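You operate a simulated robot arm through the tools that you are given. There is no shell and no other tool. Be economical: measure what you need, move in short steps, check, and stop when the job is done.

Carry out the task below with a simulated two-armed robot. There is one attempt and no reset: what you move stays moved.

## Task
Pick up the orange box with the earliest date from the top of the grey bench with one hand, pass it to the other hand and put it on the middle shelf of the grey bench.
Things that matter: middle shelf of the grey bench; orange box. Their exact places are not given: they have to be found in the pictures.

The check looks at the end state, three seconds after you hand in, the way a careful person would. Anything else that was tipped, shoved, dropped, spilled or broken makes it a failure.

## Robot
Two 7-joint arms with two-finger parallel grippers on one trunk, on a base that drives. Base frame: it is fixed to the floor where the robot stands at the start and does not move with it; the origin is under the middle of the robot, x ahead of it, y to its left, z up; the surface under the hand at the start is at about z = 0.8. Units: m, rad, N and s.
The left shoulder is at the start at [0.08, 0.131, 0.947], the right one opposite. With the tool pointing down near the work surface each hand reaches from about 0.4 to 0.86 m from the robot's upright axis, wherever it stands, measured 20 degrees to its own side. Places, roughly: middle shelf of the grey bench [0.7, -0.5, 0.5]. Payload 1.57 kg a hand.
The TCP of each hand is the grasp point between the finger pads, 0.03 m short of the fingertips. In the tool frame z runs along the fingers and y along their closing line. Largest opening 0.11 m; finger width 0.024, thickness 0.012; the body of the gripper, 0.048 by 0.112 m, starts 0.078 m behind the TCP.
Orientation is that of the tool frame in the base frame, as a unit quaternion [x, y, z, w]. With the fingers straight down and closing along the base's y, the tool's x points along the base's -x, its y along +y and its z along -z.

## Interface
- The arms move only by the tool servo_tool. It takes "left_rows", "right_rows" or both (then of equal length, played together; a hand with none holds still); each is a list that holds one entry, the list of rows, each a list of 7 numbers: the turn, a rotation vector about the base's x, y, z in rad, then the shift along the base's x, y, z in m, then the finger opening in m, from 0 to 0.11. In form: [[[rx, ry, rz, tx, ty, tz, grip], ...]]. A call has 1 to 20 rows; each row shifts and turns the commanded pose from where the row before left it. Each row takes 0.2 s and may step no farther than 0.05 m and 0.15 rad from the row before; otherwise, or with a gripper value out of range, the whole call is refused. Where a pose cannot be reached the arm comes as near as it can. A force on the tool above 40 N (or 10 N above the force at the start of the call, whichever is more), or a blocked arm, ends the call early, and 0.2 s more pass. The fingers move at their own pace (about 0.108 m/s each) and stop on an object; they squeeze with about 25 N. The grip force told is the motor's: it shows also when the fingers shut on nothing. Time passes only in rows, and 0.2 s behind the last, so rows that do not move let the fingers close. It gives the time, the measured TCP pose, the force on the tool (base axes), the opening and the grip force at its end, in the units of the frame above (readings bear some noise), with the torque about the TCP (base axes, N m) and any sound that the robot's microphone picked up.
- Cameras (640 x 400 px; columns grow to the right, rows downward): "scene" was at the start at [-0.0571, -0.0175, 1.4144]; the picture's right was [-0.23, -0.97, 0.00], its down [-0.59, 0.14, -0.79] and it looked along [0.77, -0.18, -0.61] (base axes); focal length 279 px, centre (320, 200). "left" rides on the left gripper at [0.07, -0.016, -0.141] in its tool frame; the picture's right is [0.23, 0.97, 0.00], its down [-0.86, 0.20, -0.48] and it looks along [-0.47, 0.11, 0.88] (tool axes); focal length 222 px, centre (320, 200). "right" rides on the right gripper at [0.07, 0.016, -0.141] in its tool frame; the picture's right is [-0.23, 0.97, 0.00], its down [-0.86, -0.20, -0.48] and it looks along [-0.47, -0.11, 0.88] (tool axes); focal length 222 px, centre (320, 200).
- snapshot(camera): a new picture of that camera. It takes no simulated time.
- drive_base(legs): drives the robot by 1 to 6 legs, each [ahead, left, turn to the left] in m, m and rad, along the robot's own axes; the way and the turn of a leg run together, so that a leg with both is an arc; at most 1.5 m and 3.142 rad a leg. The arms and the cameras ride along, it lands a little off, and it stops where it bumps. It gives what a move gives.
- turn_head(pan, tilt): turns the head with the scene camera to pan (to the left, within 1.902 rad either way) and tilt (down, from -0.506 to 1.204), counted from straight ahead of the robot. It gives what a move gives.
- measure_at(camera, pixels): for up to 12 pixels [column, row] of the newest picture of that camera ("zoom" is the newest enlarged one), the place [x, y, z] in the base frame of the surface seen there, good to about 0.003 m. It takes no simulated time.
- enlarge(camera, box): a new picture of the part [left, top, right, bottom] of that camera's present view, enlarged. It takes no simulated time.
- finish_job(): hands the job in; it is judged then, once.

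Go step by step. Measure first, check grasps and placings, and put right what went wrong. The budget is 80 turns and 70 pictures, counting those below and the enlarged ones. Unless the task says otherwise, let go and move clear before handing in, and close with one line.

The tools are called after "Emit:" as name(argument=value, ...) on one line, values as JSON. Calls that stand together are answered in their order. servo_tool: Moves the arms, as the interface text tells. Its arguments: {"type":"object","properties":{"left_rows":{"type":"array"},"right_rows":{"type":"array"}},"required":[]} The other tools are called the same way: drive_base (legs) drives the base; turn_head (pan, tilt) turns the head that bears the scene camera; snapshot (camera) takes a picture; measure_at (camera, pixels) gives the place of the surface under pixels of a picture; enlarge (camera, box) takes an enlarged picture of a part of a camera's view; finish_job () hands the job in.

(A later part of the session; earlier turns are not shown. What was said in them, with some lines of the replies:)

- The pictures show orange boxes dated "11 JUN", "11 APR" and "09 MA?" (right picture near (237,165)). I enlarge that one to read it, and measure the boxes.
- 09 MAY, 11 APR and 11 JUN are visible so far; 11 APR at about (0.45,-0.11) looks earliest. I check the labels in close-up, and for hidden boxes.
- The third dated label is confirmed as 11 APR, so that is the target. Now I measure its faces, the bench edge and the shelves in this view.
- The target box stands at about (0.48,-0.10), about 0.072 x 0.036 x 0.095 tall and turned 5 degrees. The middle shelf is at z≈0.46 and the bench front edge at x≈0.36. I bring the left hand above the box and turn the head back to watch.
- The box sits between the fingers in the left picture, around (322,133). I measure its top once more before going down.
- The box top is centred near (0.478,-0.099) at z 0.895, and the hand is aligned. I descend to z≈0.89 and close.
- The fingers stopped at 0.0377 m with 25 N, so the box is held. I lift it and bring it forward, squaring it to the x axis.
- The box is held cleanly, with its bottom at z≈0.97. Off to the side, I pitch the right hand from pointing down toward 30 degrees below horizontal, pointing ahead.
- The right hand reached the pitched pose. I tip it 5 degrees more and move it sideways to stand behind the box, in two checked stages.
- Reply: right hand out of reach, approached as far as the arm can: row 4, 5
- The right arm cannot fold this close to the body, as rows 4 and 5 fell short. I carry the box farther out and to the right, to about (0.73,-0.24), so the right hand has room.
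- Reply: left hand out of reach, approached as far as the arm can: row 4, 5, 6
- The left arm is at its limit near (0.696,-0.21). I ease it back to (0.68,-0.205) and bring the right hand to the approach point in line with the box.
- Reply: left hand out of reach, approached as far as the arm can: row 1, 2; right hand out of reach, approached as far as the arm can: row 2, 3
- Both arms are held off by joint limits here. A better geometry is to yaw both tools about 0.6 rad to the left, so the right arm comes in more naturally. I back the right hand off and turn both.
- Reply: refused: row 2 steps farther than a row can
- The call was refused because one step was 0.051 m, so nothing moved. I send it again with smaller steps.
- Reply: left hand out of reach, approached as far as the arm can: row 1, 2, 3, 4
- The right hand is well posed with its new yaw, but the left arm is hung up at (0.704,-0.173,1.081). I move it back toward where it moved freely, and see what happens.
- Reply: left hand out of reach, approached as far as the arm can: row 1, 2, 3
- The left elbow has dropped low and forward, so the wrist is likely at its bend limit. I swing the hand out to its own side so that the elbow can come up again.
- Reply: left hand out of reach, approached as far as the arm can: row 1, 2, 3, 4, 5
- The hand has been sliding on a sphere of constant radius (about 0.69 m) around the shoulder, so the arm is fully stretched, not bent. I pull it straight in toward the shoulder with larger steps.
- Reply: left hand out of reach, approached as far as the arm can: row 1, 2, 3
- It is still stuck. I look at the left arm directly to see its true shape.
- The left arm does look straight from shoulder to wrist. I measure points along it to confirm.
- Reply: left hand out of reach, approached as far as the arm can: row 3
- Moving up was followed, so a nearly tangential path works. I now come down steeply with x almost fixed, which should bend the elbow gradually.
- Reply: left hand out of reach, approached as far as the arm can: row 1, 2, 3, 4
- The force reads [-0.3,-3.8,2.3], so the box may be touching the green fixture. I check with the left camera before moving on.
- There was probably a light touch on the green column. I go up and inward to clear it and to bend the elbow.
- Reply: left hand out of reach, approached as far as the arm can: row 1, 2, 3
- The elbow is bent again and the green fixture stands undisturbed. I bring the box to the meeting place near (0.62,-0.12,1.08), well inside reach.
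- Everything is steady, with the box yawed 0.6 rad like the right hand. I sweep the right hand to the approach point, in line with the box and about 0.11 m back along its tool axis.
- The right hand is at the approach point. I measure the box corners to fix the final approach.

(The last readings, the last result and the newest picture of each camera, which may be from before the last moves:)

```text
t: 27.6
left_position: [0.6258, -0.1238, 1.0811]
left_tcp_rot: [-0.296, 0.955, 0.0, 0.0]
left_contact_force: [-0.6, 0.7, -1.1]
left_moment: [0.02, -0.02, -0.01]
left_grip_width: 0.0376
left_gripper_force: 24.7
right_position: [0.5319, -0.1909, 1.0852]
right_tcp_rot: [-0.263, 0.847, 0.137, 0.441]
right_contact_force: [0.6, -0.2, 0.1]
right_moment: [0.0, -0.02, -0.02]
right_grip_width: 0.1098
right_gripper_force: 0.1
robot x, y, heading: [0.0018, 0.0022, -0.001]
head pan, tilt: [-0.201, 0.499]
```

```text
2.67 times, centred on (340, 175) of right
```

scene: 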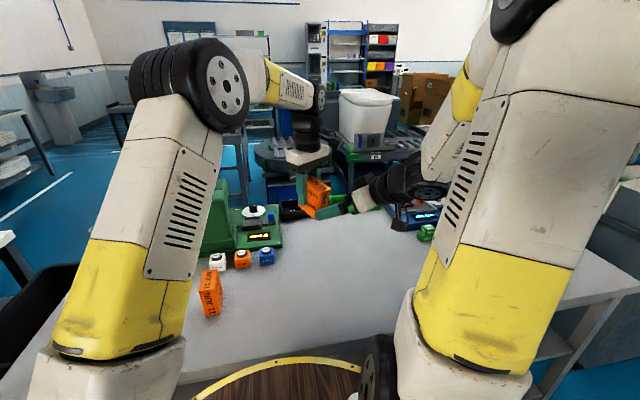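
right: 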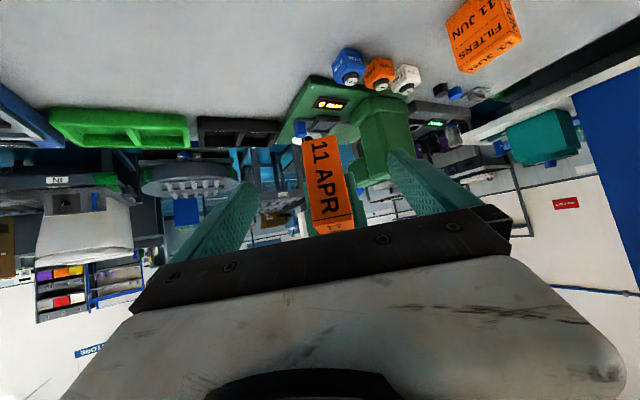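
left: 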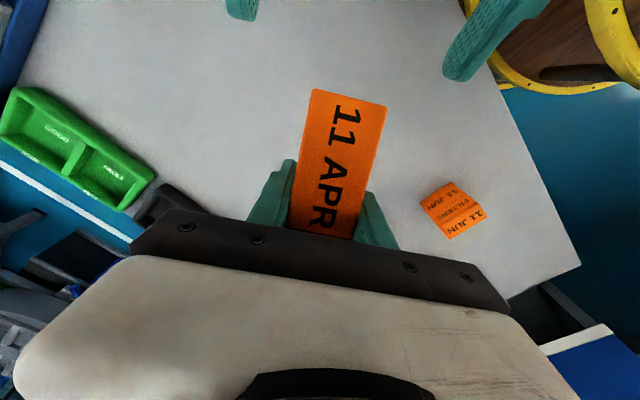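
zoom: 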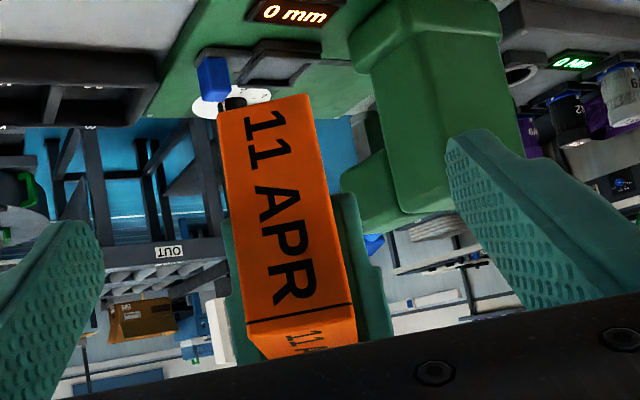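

The box top now reads z 1.110 at the back and 1.122 at the front, so that touch pushed it up 0.03 m in the fingers and pitched it about 9 degrees. I pitch the left tool to bring the box upright, then re-measure.

Emit:
servo_tool(left_rows=[[[-0.047, 0.068, 0, 0, 0, 0, 0.03], [-0.046, 0.068, 0, 0, 0, 0, 0.03], [0, 0, 0, 0, 0, 0, 0.03]]])

Emit:
enlarge(camera="right", box=[240, 100, 440, 250])

Emit:
snapshot(camera="left")

Emit:
snapshot(camera="scene")

```text
t: 28.4
left_position: [0.6257, -0.1244, 1.0813]
left_tcp_rot: [-0.295, 0.952, -0.024, -0.079]
left_contact_force: [0.0, 0.1, -1.2]
left_moment: [0.04, -0.02, -0.01]
left_grip_width: 0.0376
left_gripper_force: 25.4
right_position: [0.53, -0.1919, 1.0856]
right_tcp_rot: [-0.262, 0.847, 0.136, 0.442]
right_contact_force: [-0.1, -0.1, 0.3]
right_moment: [-0.03, 0.02, -0.02]
right_grip_width: 0.1102
right_gripper_force: 0.0
robot x, y, heading: [0.0028, 0.0004, -0.002]
head pan, tilt: [-0.201, 0.499]
```

```text
2.67 times, centred on (340, 175) of right
```

zoom: 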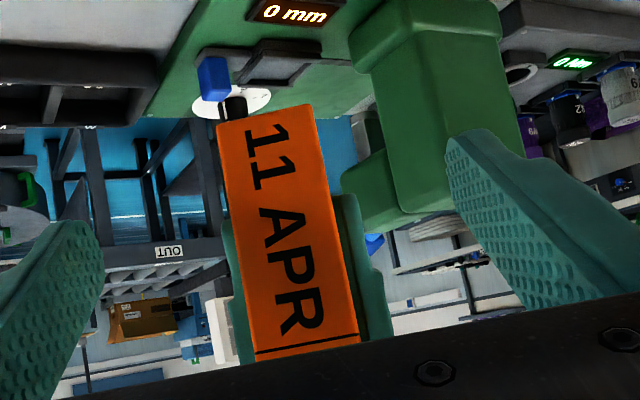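

```text
32 pictures are left
```

left: 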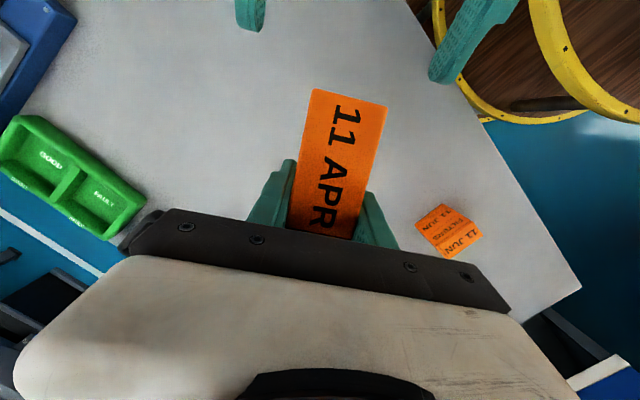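

```text
31 pictures are left
```

scene: 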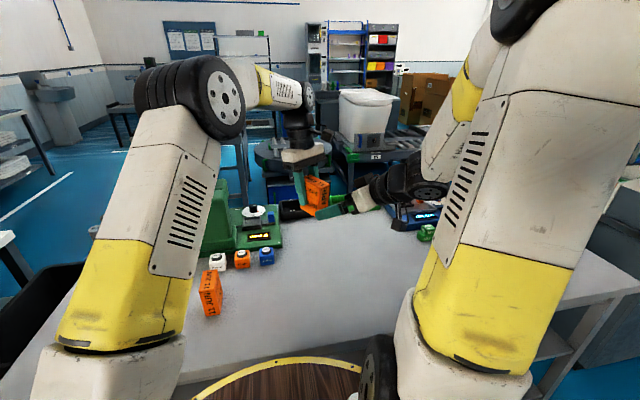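

Emit:
measure_at(camera="zoom", pixels=[[225, 130], [310, 115], [260, 345], [352, 335], [270, 150], [310, 330], [280, 240]])

Emit:
measure_at(camera="left", pixels=[[316, 95], [382, 108], [294, 225], [350, 234], [335, 150], [347, 102]])

Emit:
enlarge(camera="scene", box=[240, 130, 400, 230])

```text
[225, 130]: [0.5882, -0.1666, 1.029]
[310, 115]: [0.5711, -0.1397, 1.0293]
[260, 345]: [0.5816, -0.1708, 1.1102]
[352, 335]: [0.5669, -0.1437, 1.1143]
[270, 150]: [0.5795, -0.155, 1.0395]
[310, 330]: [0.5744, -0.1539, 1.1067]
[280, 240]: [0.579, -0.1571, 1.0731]
```

```text
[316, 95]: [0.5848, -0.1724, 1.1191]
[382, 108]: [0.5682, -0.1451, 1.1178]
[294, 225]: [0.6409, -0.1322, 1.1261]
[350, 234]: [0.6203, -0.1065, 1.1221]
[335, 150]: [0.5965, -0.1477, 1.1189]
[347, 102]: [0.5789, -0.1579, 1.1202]
```

```text
4.00 times, centred on (320, 180) of scene
```

zoom: 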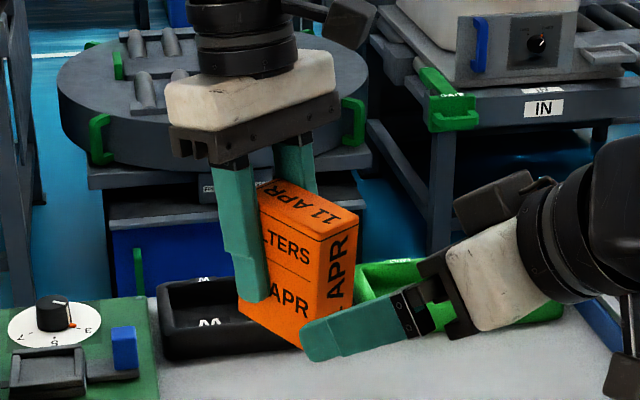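

The box is within about 4 degrees of upright, with its back face near (0.576,-0.156), bottom z≈1.028 and top≈1.12. I take out the last tilt, slide the open right fingers over the back part of the box below the left fingers, and check before closing.

Emit:
servo_tool(left_rows=[[[-0.038, 0.056, 0, 0, 0, 0, 0.03], [0, 0, 0, 0, 0, 0, 0.03], [0, 0, 0, 0, 0, 0, 0.03], [0, 0, 0, 0, 0, 0, 0.03], [0, 0, 0, 0, 0, 0, 0.03]]], right_rows=[[[0, 0, 0, 0, 0, 0, 0.11], [0, 0, 0, 0.018, 0.0135, -0.006, 0.11], [0, 0, 0, 0.018, 0.0135, -0.006, 0.11], [0, 0, 0, 0.0176, 0.0136, -0.0075, 0.11], [0, 0, 0, 0, 0, 0, 0.11]]])

Emit:
enlarge(camera="right", box=[200, 80, 440, 260])

Emit:
enlarge(camera="scene", box=[240, 130, 400, 230])

```text
t: 29.6
left_position: [0.6241, -0.1245, 1.0825]
left_tcp_rot: [-0.293, 0.949, -0.034, -0.111]
left_contact_force: [0.1, -0.9, -2.1]
left_moment: [0.04, -0.02, -0.02]
left_grip_width: 0.0377
left_gripper_force: 24.4
right_position: [0.5829, -0.1492, 1.0677]
right_tcp_rot: [-0.262, 0.847, 0.137, 0.442]
right_contact_force: [-0.1, 0.2, 0.3]
right_moment: [0.02, 0.01, -0.04]
right_grip_width: 0.1101
right_gripper_force: 0.0
robot x, y, heading: [0.0031, -0.0009, -0.0]
head pan, tilt: [-0.201, 0.499]
```

```text
2.22 times, centred on (320, 170) of right
```

zoom: 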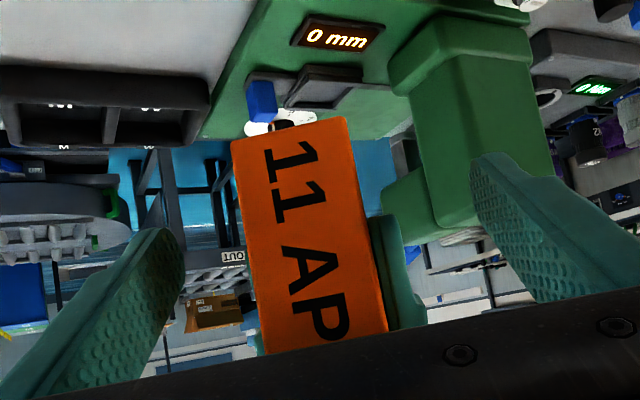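

```text
4.00 times, centred on (320, 180) of scene
```

zoom: 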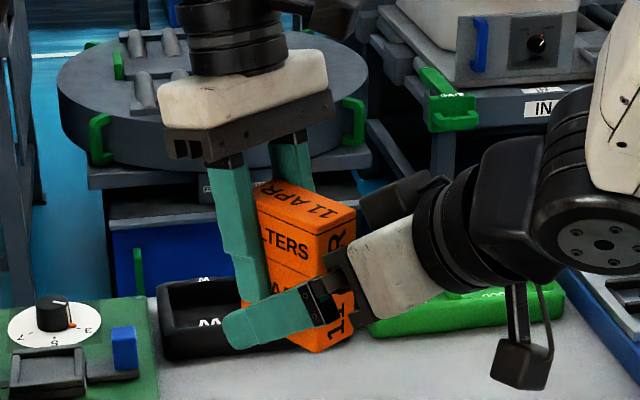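

The fingers straddle the box, but the right tips could overlap the left tips by 2–4 mm when closing. I back off 4 mm, lower 8 mm, then close the right hand.

Emit:
servo_tool(right_rows=[[[0, 0, 0, -0.0033, -0.0023, -0.008, 0.11], [0, 0, 0, 0, 0, 0, 0.11], [0, 0, 0, 0, 0, 0, 0.08], [0, 0, 0, 0, 0, 0, 0.06], [0, 0, 0, 0, 0, 0, 0.045], [0, 0, 0, 0, 0, 0, 0.03], [0, 0, 0, 0, 0, 0, 0.03]]])

Emit:
enlarge(camera="scene", box=[240, 130, 400, 230])

Emit:
snapshot(camera="right")

```text
t: 31.1
left_position: [0.6244, -0.1238, 1.0816]
left_tcp_rot: [-0.293, 0.949, -0.033, -0.112]
left_contact_force: [-11.6, 8.6, 1.9]
left_moment: [0.0, 0.11, -0.45]
left_grip_width: 0.0377
left_gripper_force: 24.3
right_position: [0.5806, -0.1533, 1.0598]
right_tcp_rot: [-0.262, 0.848, 0.136, 0.44]
right_contact_force: [11.6, -9.0, -2.6]
right_moment: [0.06, 0.26, -0.18]
right_grip_width: 0.0377
right_gripper_force: 25.2
robot x, y, heading: [0.0029, -0.0013, -0.002]
head pan, tilt: [-0.201, 0.499]
```

```text
4.00 times, centred on (320, 180) of scene
```

zoom: 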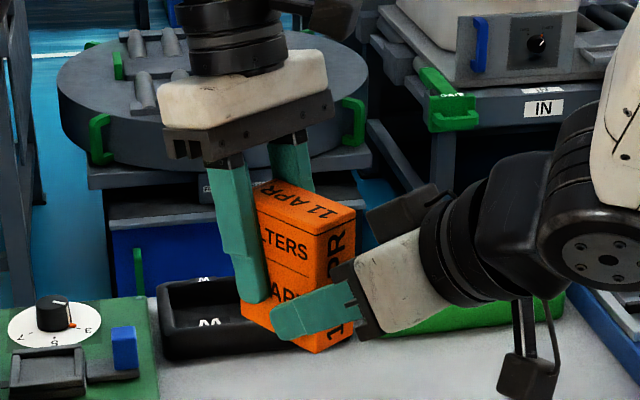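

```text
26 pictures are left
```

right: 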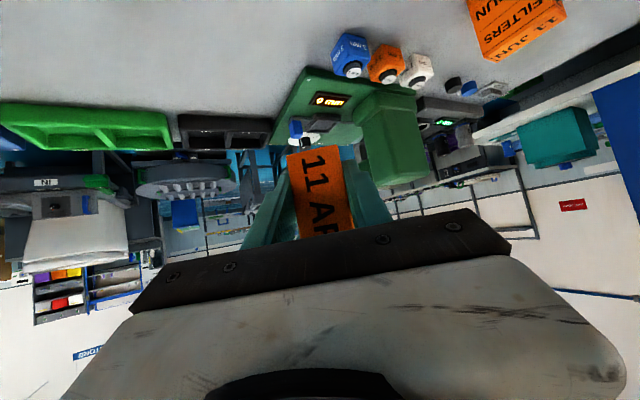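

Both hands now hold the box, each at 0.0377 m and 25 N. I open the left hand and withdraw it upward along its own axis.

Emit:
servo_tool(left_rows=[[[0, 0, 0, 0, 0, 0, 0.05], [0, 0, 0, 0, 0, 0, 0.08], [0, 0, 0, 0, 0, 0, 0.1], [0, 0, 0, 0.006, 0.004, 0.03, 0.1], [0, 0, 0, 0.007, 0.005, 0.035, 0.1], [0, 0, 0, 0.007, 0.005, 0.035, 0.1], [0, 0, 0, 0, 0, 0.03, 0.1], [0, 0, 0, 0, 0, 0, 0.1]]])

Emit:
enlarge(camera="scene", box=[240, 130, 400, 230])

```text
t: 33.0
left_position: [0.643, -0.1116, 1.212]
left_tcp_rot: [-0.293, 0.949, -0.034, -0.113]
left_contact_force: [-1.1, 0.3, 0.0]
left_moment: [0.03, 0.0, -0.03]
left_grip_width: 0.1
left_gripper_force: 0.1
right_position: [0.5808, -0.1516, 1.0606]
right_tcp_rot: [-0.262, 0.847, 0.137, 0.441]
right_contact_force: [1.0, 0.7, 0.0]
right_moment: [-0.07, 0.02, 0.04]
right_grip_width: 0.0379
right_gripper_force: 25.5
robot x, y, heading: [0.0015, -0.0023, -0.0]
head pan, tilt: [-0.201, 0.499]
```

```text
4.00 times, centred on (320, 180) of scene
```

zoom: 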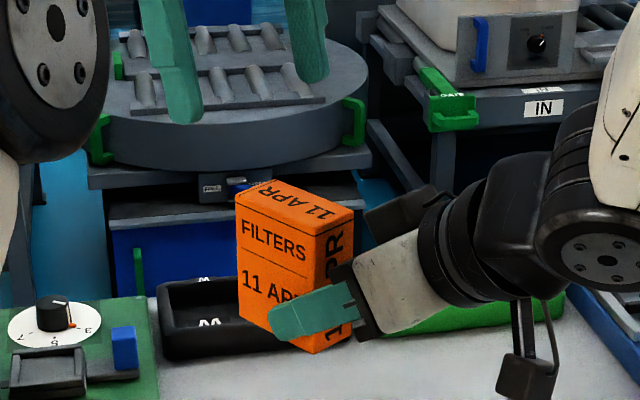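

The right hand alone now carries the box upright. I tuck the left hand away to its side and bring the right hand out to its own side, turning it to point straight ahead.

Emit:
servo_tool(left_rows=[[[0, 0, 0, -0.02, 0.03, 0.01, 0.1], [0, 0, 0, -0.02, 0.04, 0, 0.1], [0, 0, 0, -0.02, 0.04, 0, 0.1], [0, 0, 0, -0.02, 0.04, 0, 0.1], [0, 0, 0, -0.01, 0.04, 0, 0.1], [0, 0, 0, 0, 0.04, 0, 0.1], [0, 0, 0, 0, 0.03, 0, 0.1], [0, 0, 0, 0, 0, 0, 0.1]]], right_rows=[[[0, 0, 0, 0, -0.03, 0.02, 0.03], [0, 0, 0, 0, -0.04, 0.02, 0.03], [0, 0, -0.12, 0, -0.04, 0, 0.03], [0, 0, -0.12, 0, -0.04, 0, 0.03], [0, 0, -0.12, 0, -0.04, 0, 0.03], [0, 0, -0.12, 0, -0.04, 0, 0.03], [0, 0, -0.12, 0, -0.03, 0, 0.03], [0, 0, 0, 0, 0, 0, 0.03]]])

Emit:
turn_head(pan=-1.9, tilt=0.6)

Emit:
snapshot(camera="scene")

Emit:
turn_head(pan=1.9, tilt=0.6)

Emit:
snapshot(camera="scene")

```text
t: 34.8
left_position: [0.554, 0.1496, 1.2183]
left_tcp_rot: [-0.294, 0.949, -0.035, -0.111]
left_contact_force: [0.4, -0.9, 0.5]
left_moment: [0.01, -0.03, 0.02]
left_grip_width: 0.1
left_gripper_force: 0.2
right_position: [0.5793, -0.4112, 1.0978]
right_tcp_rot: [0.001, 0.887, 0.0, 0.461]
right_contact_force: [0.0, 0.3, -1.4]
right_moment: [-0.01, 0.05, -0.01]
right_grip_width: 0.0378
right_gripper_force: 25.2
robot x, y, heading: [0.0032, 0.0013, -0.003]
head pan, tilt: [-0.201, 0.499]
```

```text
t: 36.5
left_position: [0.554, 0.1497, 1.2189]
left_tcp_rot: [-0.294, 0.949, -0.034, -0.111]
left_contact_force: [-0.3, 0.3, 0.3]
left_moment: [0.03, 0.01, -0.02]
left_grip_width: 0.0999
left_gripper_force: 0.0
right_position: [0.5792, -0.4114, 1.0983]
right_tcp_rot: [0.0, 0.887, 0.0, 0.461]
right_contact_force: [0.5, 0.8, -0.6]
right_moment: [0.02, 0.05, 0.04]
right_grip_width: 0.0377
right_gripper_force: 25.1
robot x, y, heading: [0.0011, -0.0001, 0.006]
head pan, tilt: [-1.901, 0.6]
```

```text
24 pictures are left
```

scene: 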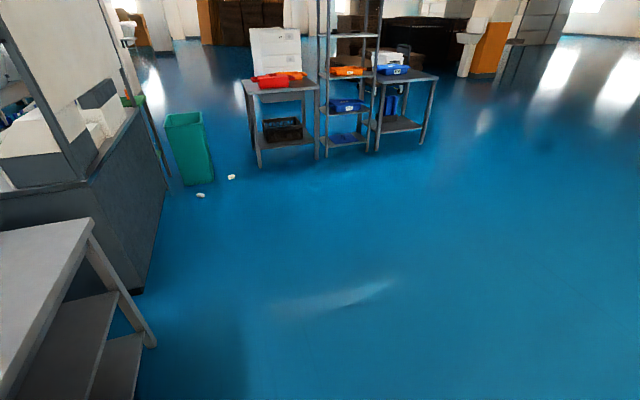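

```text
t: 39.6
left_position: [0.5546, 0.1489, 1.219]
left_tcp_rot: [-0.294, 0.949, -0.034, -0.111]
left_contact_force: [-0.1, 0.0, 0.3]
left_moment: [0.01, 0.01, -0.01]
left_grip_width: 0.0999
left_gripper_force: 0.1
right_position: [0.5801, -0.4123, 1.0989]
right_tcp_rot: [0.0, 0.887, 0.001, 0.462]
right_contact_force: [-0.2, -0.2, -0.9]
right_moment: [0.02, 0.01, 0.02]
right_grip_width: 0.0375
right_gripper_force: 25.4
robot x, y, heading: [-0.0047, 0.001, 0.004]
head pan, tilt: [1.901, 0.6]
```

```text
23 pictures are left
```

scene: 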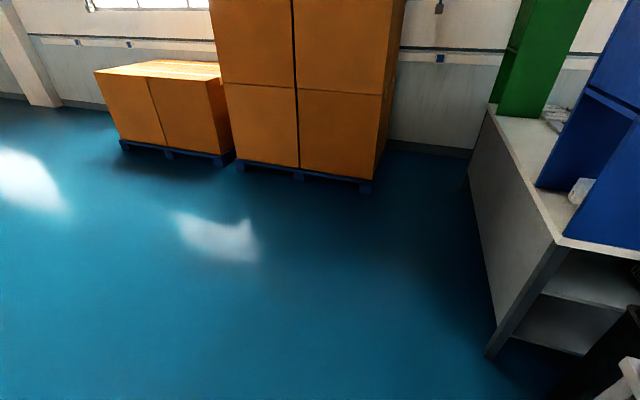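

The floor behind is clear on both sides. I drive back 0.5 m and look at the bench front and shelf from there.

Emit:
drive_base(legs=[[-0.5, 0, 0]])

Emit:
turn_head(pan=-0.35, tilt=0.75)

Emit:
snapshot(camera="scene")

```text
t: 42.5
left_position: [0.0593, 0.148, 1.2183]
left_tcp_rot: [-0.292, 0.949, -0.034, -0.111]
left_contact_force: [-0.4, -0.4, 0.5]
left_moment: [-0.01, -0.02, 0.02]
left_grip_width: 0.1001
left_gripper_force: 0.1
right_position: [0.0818, -0.4139, 1.0992]
right_tcp_rot: [0.001, 0.887, 0.0, 0.461]
right_contact_force: [0.8, -0.3, -1.7]
right_moment: [-0.02, 0.06, 0.06]
right_grip_width: 0.0375
right_gripper_force: 25.4
robot x, y, heading: [-0.4955, 0.0009, -0.005]
head pan, tilt: [1.901, 0.6]
```

```text
t: 44.6
left_position: [0.0587, 0.1484, 1.2178]
left_tcp_rot: [-0.292, 0.949, -0.034, -0.111]
left_contact_force: [-0.2, -0.3, -0.7]
left_moment: [0.0, 0.01, 0.03]
left_grip_width: 0.0998
left_gripper_force: 0.1
right_position: [0.0817, -0.4134, 1.0988]
right_tcp_rot: [0.002, 0.887, -0.001, 0.462]
right_contact_force: [0.6, 0.5, -2.3]
right_moment: [0.02, 0.04, 0.03]
right_grip_width: 0.0378
right_gripper_force: 24.8
robot x, y, heading: [-0.4983, 0.0035, -0.006]
head pan, tilt: [-0.351, 0.75]
```

```text
22 pictures are left
```

scene: 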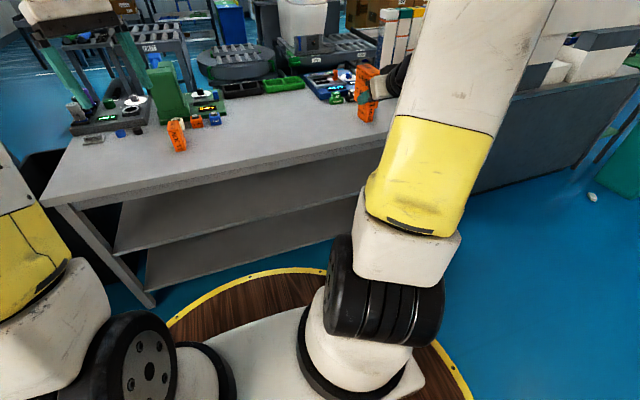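

The bench front is open and the shelves are empty in this view. I measure the shelf surface, its front edge and the top's edge.

Emit:
measure_at(camera="scene", pixels=[[200, 200], [260, 200], [260, 218], [260, 224], [300, 200], [300, 170], [260, 168], [260, 160], [320, 195], [315, 210], [255, 250], [368, 90]])

Emit:
enlarge(camera="scene", box=[30, 80, 350, 280])

```text
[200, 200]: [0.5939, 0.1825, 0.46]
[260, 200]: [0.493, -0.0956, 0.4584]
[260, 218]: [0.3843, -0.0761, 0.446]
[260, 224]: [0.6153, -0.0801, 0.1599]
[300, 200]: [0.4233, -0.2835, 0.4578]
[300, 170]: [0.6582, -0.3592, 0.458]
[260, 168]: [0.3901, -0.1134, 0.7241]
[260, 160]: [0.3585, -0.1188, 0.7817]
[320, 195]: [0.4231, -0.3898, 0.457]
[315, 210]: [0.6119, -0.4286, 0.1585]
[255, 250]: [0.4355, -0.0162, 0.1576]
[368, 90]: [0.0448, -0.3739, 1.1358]
```

```text
2.00 times, centred on (190, 180) of scene
```

zoom: 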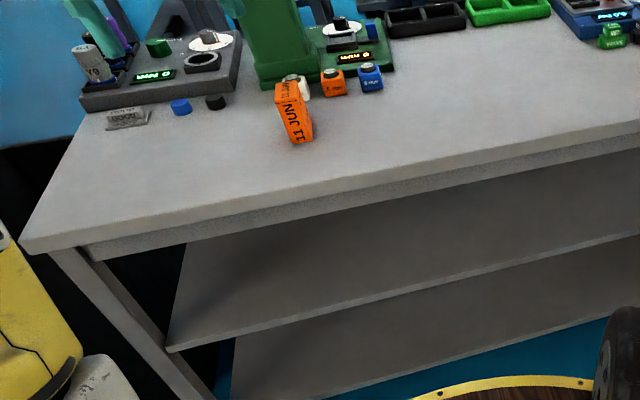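

The shelf's front edge is at x≈0.384 and z≈0.459, and the apron underside is around z 0.70. Before lowering the right hand I check the robot's own round base in front.

Emit:
measure_at(camera="scene", pixels=[[250, 285], [290, 271], [180, 320], [450, 365], [250, 310], [265, 340]])

Emit:
servo_tool(right_rows=[[[0, 0, 0, 0, 0, -0.045, 0.03], [0, 0, 0, 0, 0, -0.045, 0.03], [0, 0, 0, 0, 0, -0.045, 0.03], [0, 0, 0, 0, 0, -0.045, 0.03], [0, 0, 0, 0, 0, -0.045, 0.03]]])

```text
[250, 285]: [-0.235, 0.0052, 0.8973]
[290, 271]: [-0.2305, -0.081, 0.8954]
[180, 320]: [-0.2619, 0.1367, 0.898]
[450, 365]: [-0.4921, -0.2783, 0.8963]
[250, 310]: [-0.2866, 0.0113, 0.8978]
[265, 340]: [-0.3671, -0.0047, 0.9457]
```

```text
t: 45.8
left_position: [0.059, 0.1492, 1.2186]
left_tcp_rot: [-0.292, 0.95, -0.034, -0.11]
left_contact_force: [-0.6, 0.6, 0.7]
left_moment: [0.05, -0.02, 0.01]
left_grip_width: 0.0999
left_gripper_force: 0.0
right_position: [0.0831, -0.413, 0.8726]
right_tcp_rot: [0.001, 0.887, -0.001, 0.462]
right_contact_force: [0.7, 0.9, -1.0]
right_moment: [-0.01, 0.07, 0.0]
right_grip_width: 0.0376
right_gripper_force: 24.7
robot x, y, heading: [-0.4988, -0.0003, -0.008]
head pan, tilt: [-0.351, 0.75]
```

The round part is the robot's own trunk, with its top at z 0.9 and a radius of about 0.28, and the arm is clear of it with the elbow up. I keep lowering and then check.

Emit:
servo_tool(right_rows=[[[0, 0, 0, 0, 0, -0.045, 0.03], [0, 0, 0, 0, 0, -0.045, 0.03], [0, 0, 0, 0, 0, -0.045, 0.03], [0, 0, 0, 0, 0, -0.045, 0.03]]])

Emit:
snapshot(camera="scene")

```text
t: 46.8
left_position: [0.0581, 0.1477, 1.2188]
left_tcp_rot: [-0.292, 0.949, -0.034, -0.111]
left_contact_force: [-0.2, 0.1, 0.2]
left_moment: [-0.03, -0.05, -0.02]
left_grip_width: 0.0999
left_gripper_force: 0.1
right_position: [0.0846, -0.4124, 0.6937]
right_tcp_rot: [0.001, 0.887, -0.001, 0.462]
right_contact_force: [0.2, 0.9, -1.4]
right_moment: [0.02, 0.05, -0.01]
right_grip_width: 0.0377
right_gripper_force: 25.6
robot x, y, heading: [-0.4993, -0.0008, -0.002]
head pan, tilt: [-0.351, 0.75]
```

```text
20 pictures are left
```

scene: 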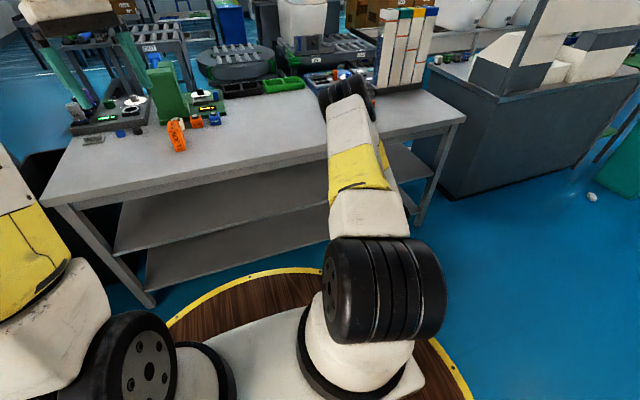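

The right elbow has swung forward. I measure where it is relative to the bench edge.

Emit:
measure_at(camera="scene", pixels=[[330, 100], [350, 85], [370, 95], [360, 130], [360, 170], [365, 215], [380, 280], [378, 105]])

Emit:
enlarge(camera="scene", box=[260, 50, 460, 175])

Emit:
snapshot(camera="right")

```text
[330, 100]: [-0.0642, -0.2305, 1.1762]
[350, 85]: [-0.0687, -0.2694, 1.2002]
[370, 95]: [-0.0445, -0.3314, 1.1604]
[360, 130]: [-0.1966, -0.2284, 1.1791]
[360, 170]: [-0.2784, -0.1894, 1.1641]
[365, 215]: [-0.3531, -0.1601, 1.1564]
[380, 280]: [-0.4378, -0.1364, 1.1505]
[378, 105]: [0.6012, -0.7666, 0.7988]
```

```text
3.20 times, centred on (360, 112) of scene
```

zoom: 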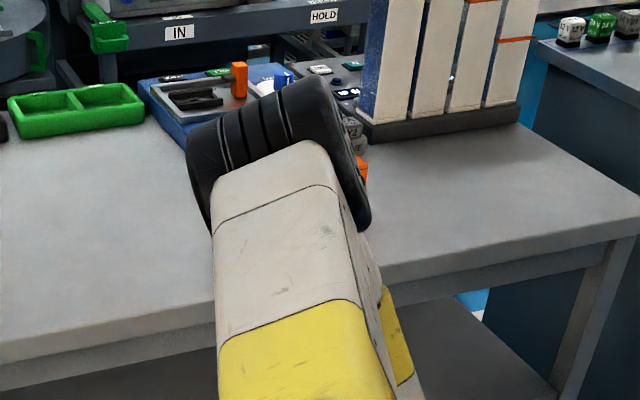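

```text
18 pictures are left
```

right: 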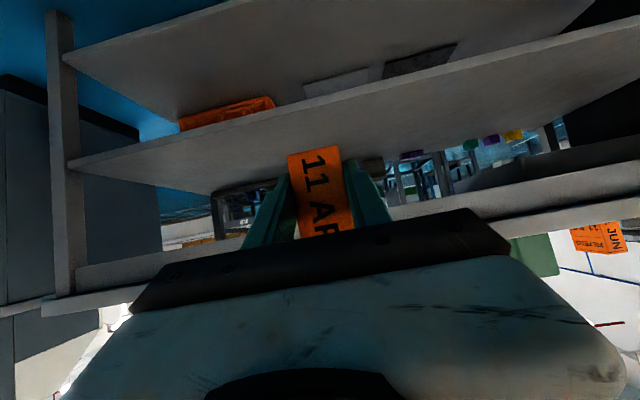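

The elbow is at about (-0.05,-0.28,1.15) and there is room. I lower the rest of the way while reaching 0.15 m farther ahead, so the forearm slopes forward and stays clear of the bench edge. I also measure what is on the lower shelves in the right picture, at (228,112).

Emit:
measure_at(camera="right", pixels=[[228, 112], [335, 85], [420, 60], [300, 135], [450, 80]])

Emit:
servo_tool(right_rows=[[[0, 0, 0, 0.03, 0, -0.036, 0.03], [0, 0, 0, 0.03, 0, -0.036, 0.03], [0, 0, 0, 0.03, 0, -0.036, 0.03], [0, 0, 0, 0.03, 0, -0.036, 0.03], [0, 0, 0, 0.03, 0, -0.033, 0.03], [0, 0, 0, 0, 0, 0, 0.03]]])

Emit:
snapshot(camera="scene")

Emit:
snapshot(camera="right")

```text
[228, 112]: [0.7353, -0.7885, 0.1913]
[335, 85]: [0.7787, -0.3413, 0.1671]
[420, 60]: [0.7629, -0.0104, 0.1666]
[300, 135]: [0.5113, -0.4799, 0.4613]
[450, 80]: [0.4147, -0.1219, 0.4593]
```

```text
t: 48.2
left_position: [0.0579, 0.1489, 1.2188]
left_tcp_rot: [-0.291, 0.95, -0.034, -0.111]
left_contact_force: [1.3, -0.1, 0.9]
left_moment: [-0.03, 0.02, -0.04]
left_grip_width: 0.0999
left_gripper_force: 0.1
right_position: [0.2331, -0.4116, 0.5178]
right_tcp_rot: [0.001, 0.887, -0.001, 0.461]
right_contact_force: [-1.2, -1.1, -1.5]
right_moment: [0.03, 0.08, -0.02]
right_grip_width: 0.0377
right_gripper_force: 25.3
robot x, y, heading: [-0.4956, -0.0002, -0.003]
head pan, tilt: [-0.351, 0.75]
```

```text
17 pictures are left
```

scene: 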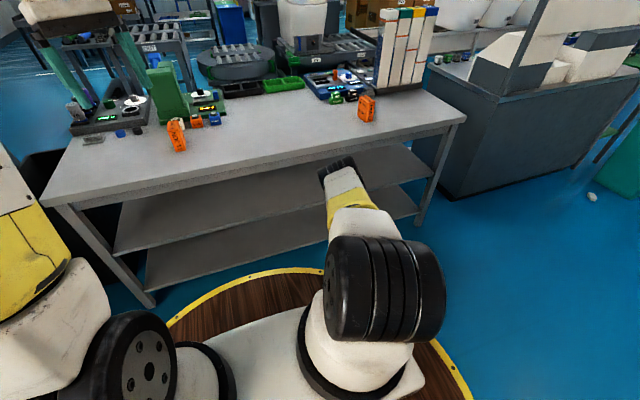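

```text
16 pictures are left
```

right: 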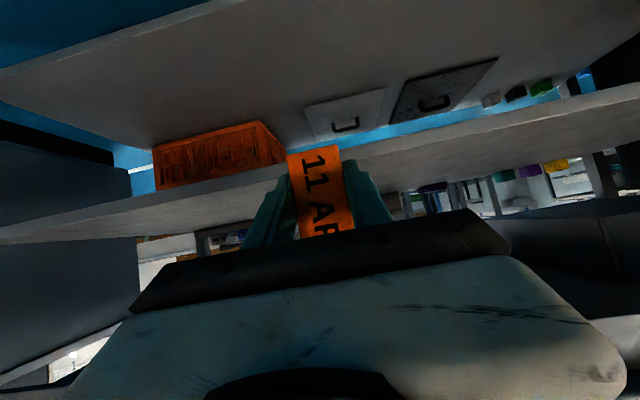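

The middle shelf is empty here and the orange crate is on the shelf below. I measure the box bottom and the elbow before inserting.

Emit:
measure_at(camera="right", pixels=[[291, 157], [336, 150], [304, 234], [352, 226], [320, 190], [315, 155]])

Emit:
measure_at(camera="scene", pixels=[[338, 165], [328, 180], [350, 200], [360, 225], [290, 185], [390, 165]])

```text
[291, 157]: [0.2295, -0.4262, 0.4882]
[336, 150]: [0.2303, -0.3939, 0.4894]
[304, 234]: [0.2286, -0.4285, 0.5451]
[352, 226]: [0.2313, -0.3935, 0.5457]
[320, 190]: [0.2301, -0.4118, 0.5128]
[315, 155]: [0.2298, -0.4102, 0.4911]
```

```text
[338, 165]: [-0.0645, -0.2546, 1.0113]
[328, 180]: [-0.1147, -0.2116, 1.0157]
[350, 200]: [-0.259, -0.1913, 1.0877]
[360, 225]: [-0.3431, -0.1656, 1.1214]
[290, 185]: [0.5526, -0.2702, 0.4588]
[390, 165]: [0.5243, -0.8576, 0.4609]
```

The box stands vertical, with its back face at x 0.230 and bottom at z≈0.486, 2.5 cm above the shelf. I drive ahead 0.23 m to bring it in over the shelf.

Emit:
drive_base(legs=[[0.23, 0, 0]])

Emit:
snapshot(camera="right")

Emit:
snapshot(camera="scene")

```text
t: 50.0
left_position: [0.2903, 0.1479, 1.2181]
left_tcp_rot: [-0.29, 0.95, -0.034, -0.11]
left_contact_force: [0.8, 0.1, -0.7]
left_moment: [-0.03, 0.04, 0.01]
left_grip_width: 0.1
left_gripper_force: 0.0
right_position: [0.4639, -0.4138, 0.5182]
right_tcp_rot: [0.002, 0.888, -0.001, 0.46]
right_contact_force: [0.3, -0.7, -1.8]
right_moment: [0.01, 0.01, 0.0]
right_grip_width: 0.0376
right_gripper_force: 25.3
robot x, y, heading: [-0.2664, -0.0024, -0.004]
head pan, tilt: [-0.351, 0.75]
```

```text
15 pictures are left
```

right: 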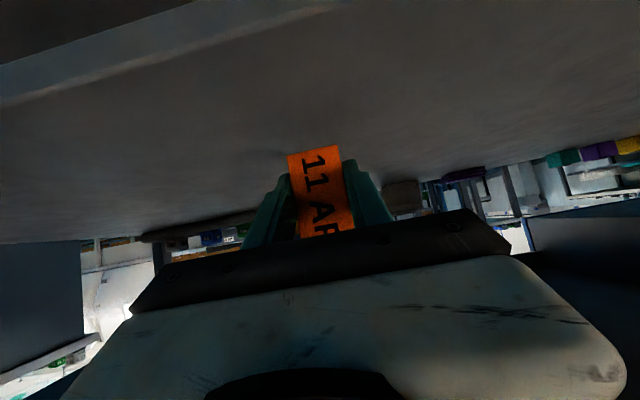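

```text
14 pictures are left
```

scene: 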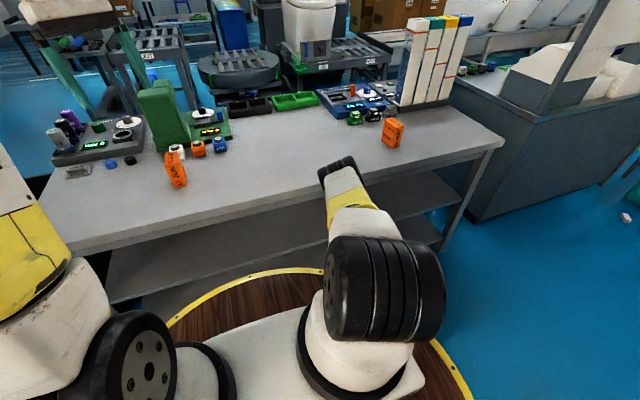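

The box is over the shelf with no contact. I lower it in small steps and watch the force for touchdown.

Emit:
servo_tool(right_rows=[[[0, 0, 0, 0, 0, -0.01, 0.03], [0, 0, 0, 0, 0, -0.008, 0.03], [0, 0, 0, 0, 0, -0.003, 0.03], [0, 0, 0, 0, 0, 0, 0.03]]])

Emit:
snapshot(camera="right")

Emit:
measure_at(camera="right", pixels=[[291, 157], [336, 150], [315, 153], [310, 135], [260, 150], [320, 200]])

```text
t: 51.0
left_position: [0.2899, 0.1471, 1.2184]
left_tcp_rot: [-0.29, 0.95, -0.034, -0.11]
left_contact_force: [1.0, 0.0, -0.3]
left_moment: [0.0, 0.03, 0.0]
left_grip_width: 0.1001
left_gripper_force: 0.0
right_position: [0.4633, -0.4147, 0.4965]
right_tcp_rot: [0.002, 0.887, -0.001, 0.461]
right_contact_force: [0.0, 0.5, -2.3]
right_moment: [-0.05, 0.06, 0.0]
right_grip_width: 0.0376
right_gripper_force: 25.1
robot x, y, heading: [-0.2631, -0.0003, -0.006]
head pan, tilt: [-0.351, 0.75]
```

```text
13 pictures are left
```

right: 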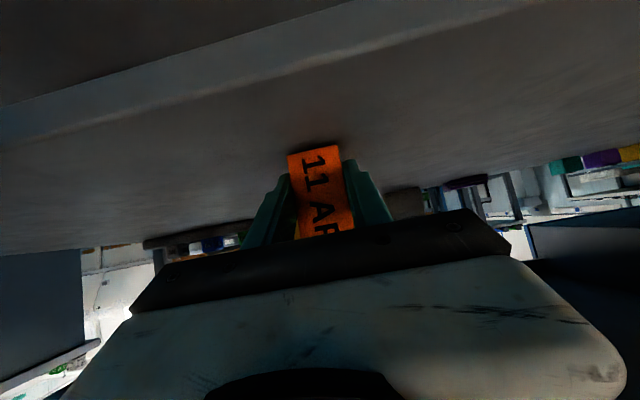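

```text
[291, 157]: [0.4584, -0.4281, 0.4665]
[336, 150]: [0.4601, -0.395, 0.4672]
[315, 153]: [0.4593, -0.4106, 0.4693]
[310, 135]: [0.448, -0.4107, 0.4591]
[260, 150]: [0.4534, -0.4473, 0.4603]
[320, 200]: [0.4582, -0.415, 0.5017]
```

The bottom is at about z 0.465, a few millimetres above the shelf at 0.459. I go down in 2 mm steps until it touches.

Emit:
servo_tool(right_rows=[[[0, 0, 0, 0, 0, -0.002, 0.03], [0, 0, 0, 0, 0, -0.002, 0.03], [0, 0, 0, 0, 0, 0, 0.03]]])

```text
t: 51.8
left_position: [0.2903, 0.1482, 1.2191]
left_tcp_rot: [-0.292, 0.949, -0.034, -0.111]
left_contact_force: [0.3, -0.8, 0.4]
left_moment: [0.0, -0.01, 0.01]
left_grip_width: 0.1
left_gripper_force: 0.0
right_position: [0.4635, -0.415, 0.4921]
right_tcp_rot: [0.003, 0.887, -0.001, 0.461]
right_contact_force: [0.3, -0.3, -1.9]
right_moment: [-0.02, 0.06, -0.01]
right_grip_width: 0.0377
right_gripper_force: 25.2
robot x, y, heading: [-0.2629, -0.0008, -0.005]
head pan, tilt: [-0.351, 0.75]
```

Emit:
servo_tool(right_rows=[[[0, 0, 0, 0, 0, -0.002, 0.03], [0, 0, 0, 0, 0, 0, 0.03]]])

```text
t: 52.4
left_position: [0.2894, 0.1465, 1.2178]
left_tcp_rot: [-0.292, 0.949, -0.035, -0.111]
left_contact_force: [-0.7, -0.8, 0.7]
left_moment: [0.0, 0.03, 0.01]
left_grip_width: 0.1
left_gripper_force: 0.2
right_position: [0.4634, -0.414, 0.4925]
right_tcp_rot: [0.002, 0.887, -0.001, 0.462]
right_contact_force: [-3.6, -0.5, 9.0]
right_moment: [0.05, 0.17, 0.01]
right_grip_width: 0.0377
right_gripper_force: 24.9
robot x, y, heading: [-0.2655, -0.0015, -0.006]
head pan, tilt: [-0.351, 0.75]
```

The upward force jumped to 9 N, so the box is on the shelf. I ease off 1 mm and open the right hand gradually.

Emit:
servo_tool(right_rows=[[[0, 0, 0, 0, 0, 0.001, 0.03], [0, 0, 0, 0, 0, 0, 0.042], [0, 0, 0, 0, 0, 0, 0.055], [0, 0, 0, 0, 0, 0, 0.08], [0, 0, 0, 0, 0, 0, 0.1], [0, 0, 0, 0, 0, 0, 0.1]]])

Emit:
snapshot(camera="right")

Emit:
measure_at(camera="right", pixels=[[291, 157], [336, 150], [304, 234], [352, 226], [320, 190]])

```text
t: 53.8
left_position: [0.2896, 0.1472, 1.2193]
left_tcp_rot: [-0.292, 0.949, -0.035, -0.111]
left_contact_force: [0.4, 0.0, -0.5]
left_moment: [0.02, -0.01, 0.01]
left_grip_width: 0.1001
left_gripper_force: 0.1
right_position: [0.4624, -0.4143, 0.4923]
right_tcp_rot: [0.002, 0.887, -0.001, 0.461]
right_contact_force: [0.1, 0.2, -0.1]
right_moment: [0.01, 0.0, -0.03]
right_grip_width: 0.1
right_gripper_force: 0.0
robot x, y, heading: [-0.2651, 0.0012, -0.009]
head pan, tilt: [-0.351, 0.75]
```

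```text
12 pictures are left
```

right: 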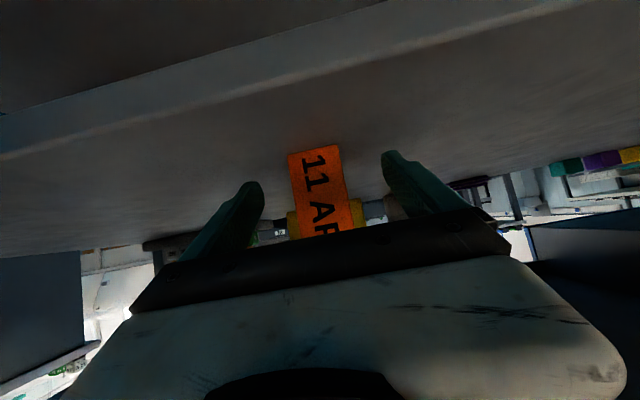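

```text
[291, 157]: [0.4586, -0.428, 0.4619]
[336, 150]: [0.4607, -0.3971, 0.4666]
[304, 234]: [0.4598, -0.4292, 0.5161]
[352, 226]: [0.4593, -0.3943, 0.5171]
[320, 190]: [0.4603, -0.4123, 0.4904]
```

The box stands free and upright between the open fingers. I back the base straight out and take a look.

Emit:
drive_base(legs=[[-0.35, 0, 0]])

Emit:
turn_head(pan=-0.3, tilt=0.6)

Emit:
snapshot(camera="right")

Emit:
snapshot(camera="scene")

```text
t: 56.0
left_position: [-0.0641, 0.1492, 1.219]
left_tcp_rot: [-0.293, 0.949, -0.034, -0.111]
left_contact_force: [0.5, -0.2, 0.9]
left_moment: [0.01, 0.02, -0.03]
left_grip_width: 0.0999
left_gripper_force: 0.0
right_position: [0.1108, -0.4107, 0.4932]
right_tcp_rot: [0.001, 0.887, -0.001, 0.462]
right_contact_force: [-0.7, 0.4, 0.4]
right_moment: [0.0, -0.06, 0.01]
right_grip_width: 0.0999
right_gripper_force: 0.1
robot x, y, heading: [-0.622, -0.0023, -0.005]
head pan, tilt: [-0.351, 0.75]
```

```text
t: 56.7
left_position: [-0.064, 0.1498, 1.2192]
left_tcp_rot: [-0.292, 0.949, -0.034, -0.111]
left_contact_force: [-0.1, -0.7, 0.0]
left_moment: [0.01, 0.02, 0.04]
left_grip_width: 0.1002
left_gripper_force: 0.1
right_position: [0.1115, -0.4109, 0.4933]
right_tcp_rot: [0.001, 0.887, 0.0, 0.462]
right_contact_force: [0.1, 0.1, -0.8]
right_moment: [-0.01, -0.04, -0.01]
right_grip_width: 0.1001
right_gripper_force: 0.0
robot x, y, heading: [-0.6152, 0.0008, -0.004]
head pan, tilt: [-0.3, 0.6]
```

```text
11 pictures are left
```

right: 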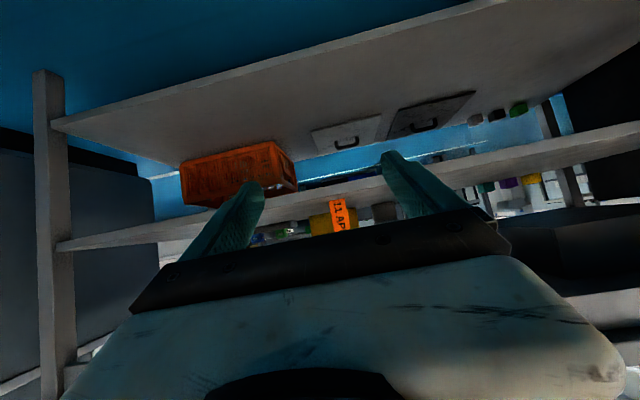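

```text
10 pictures are left
```

scene: 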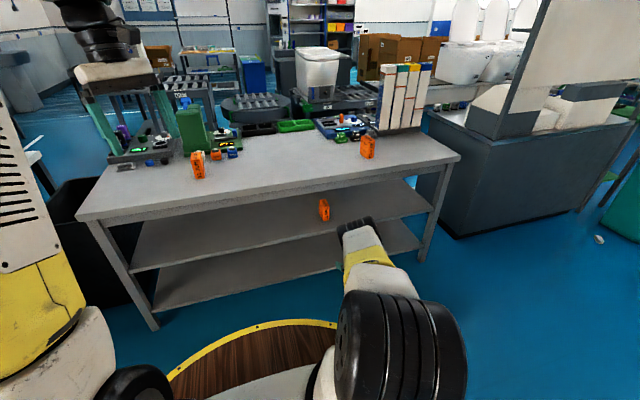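

The box stands on the middle shelf at (324,210). I take one close look at the box and at the bench-top items near the earlier touch.

Emit:
enlarge(camera="scene", box=[90, 90, 410, 290])

Emit:
enlarge(camera="scene", box=[100, 90, 260, 190])

```text
2.00 times, centred on (250, 190) of scene
```

zoom: 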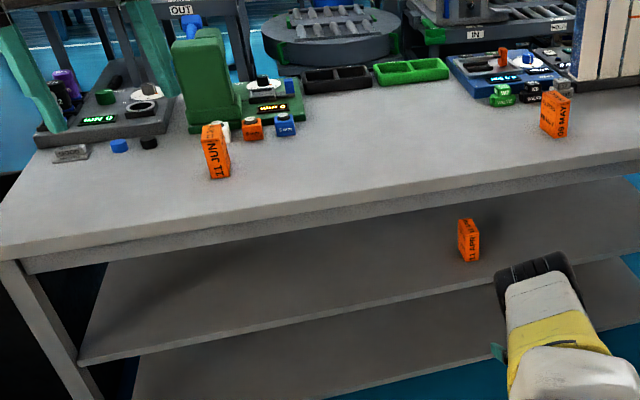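

```text
4.00 times, centred on (180, 140) of scene
```

zoom: 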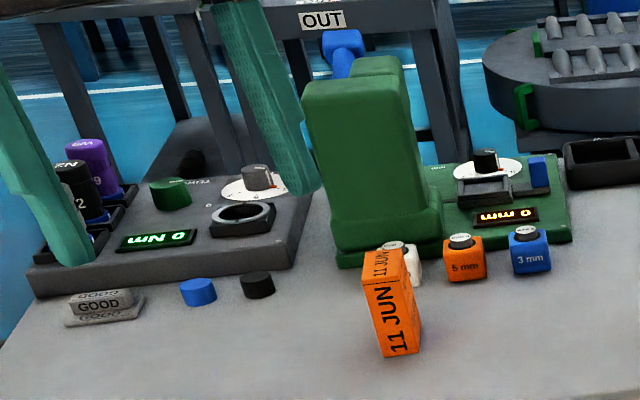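

The 11 APR box stands upright on the middle shelf. Everything on the bench top is in its place, and both hands are empty and clear, so I hand in.

Emit:
finish_job()

```text
The job is handed in.
```

The 11 APR box, the earliest dated, was picked up with the left hand, passed to the right and now stands upright on the middle shelf. It lightly touched something on the bench top on the way, most likely the green fixture, and slipped in the grip. A close look afterwards showed nothing else moved.
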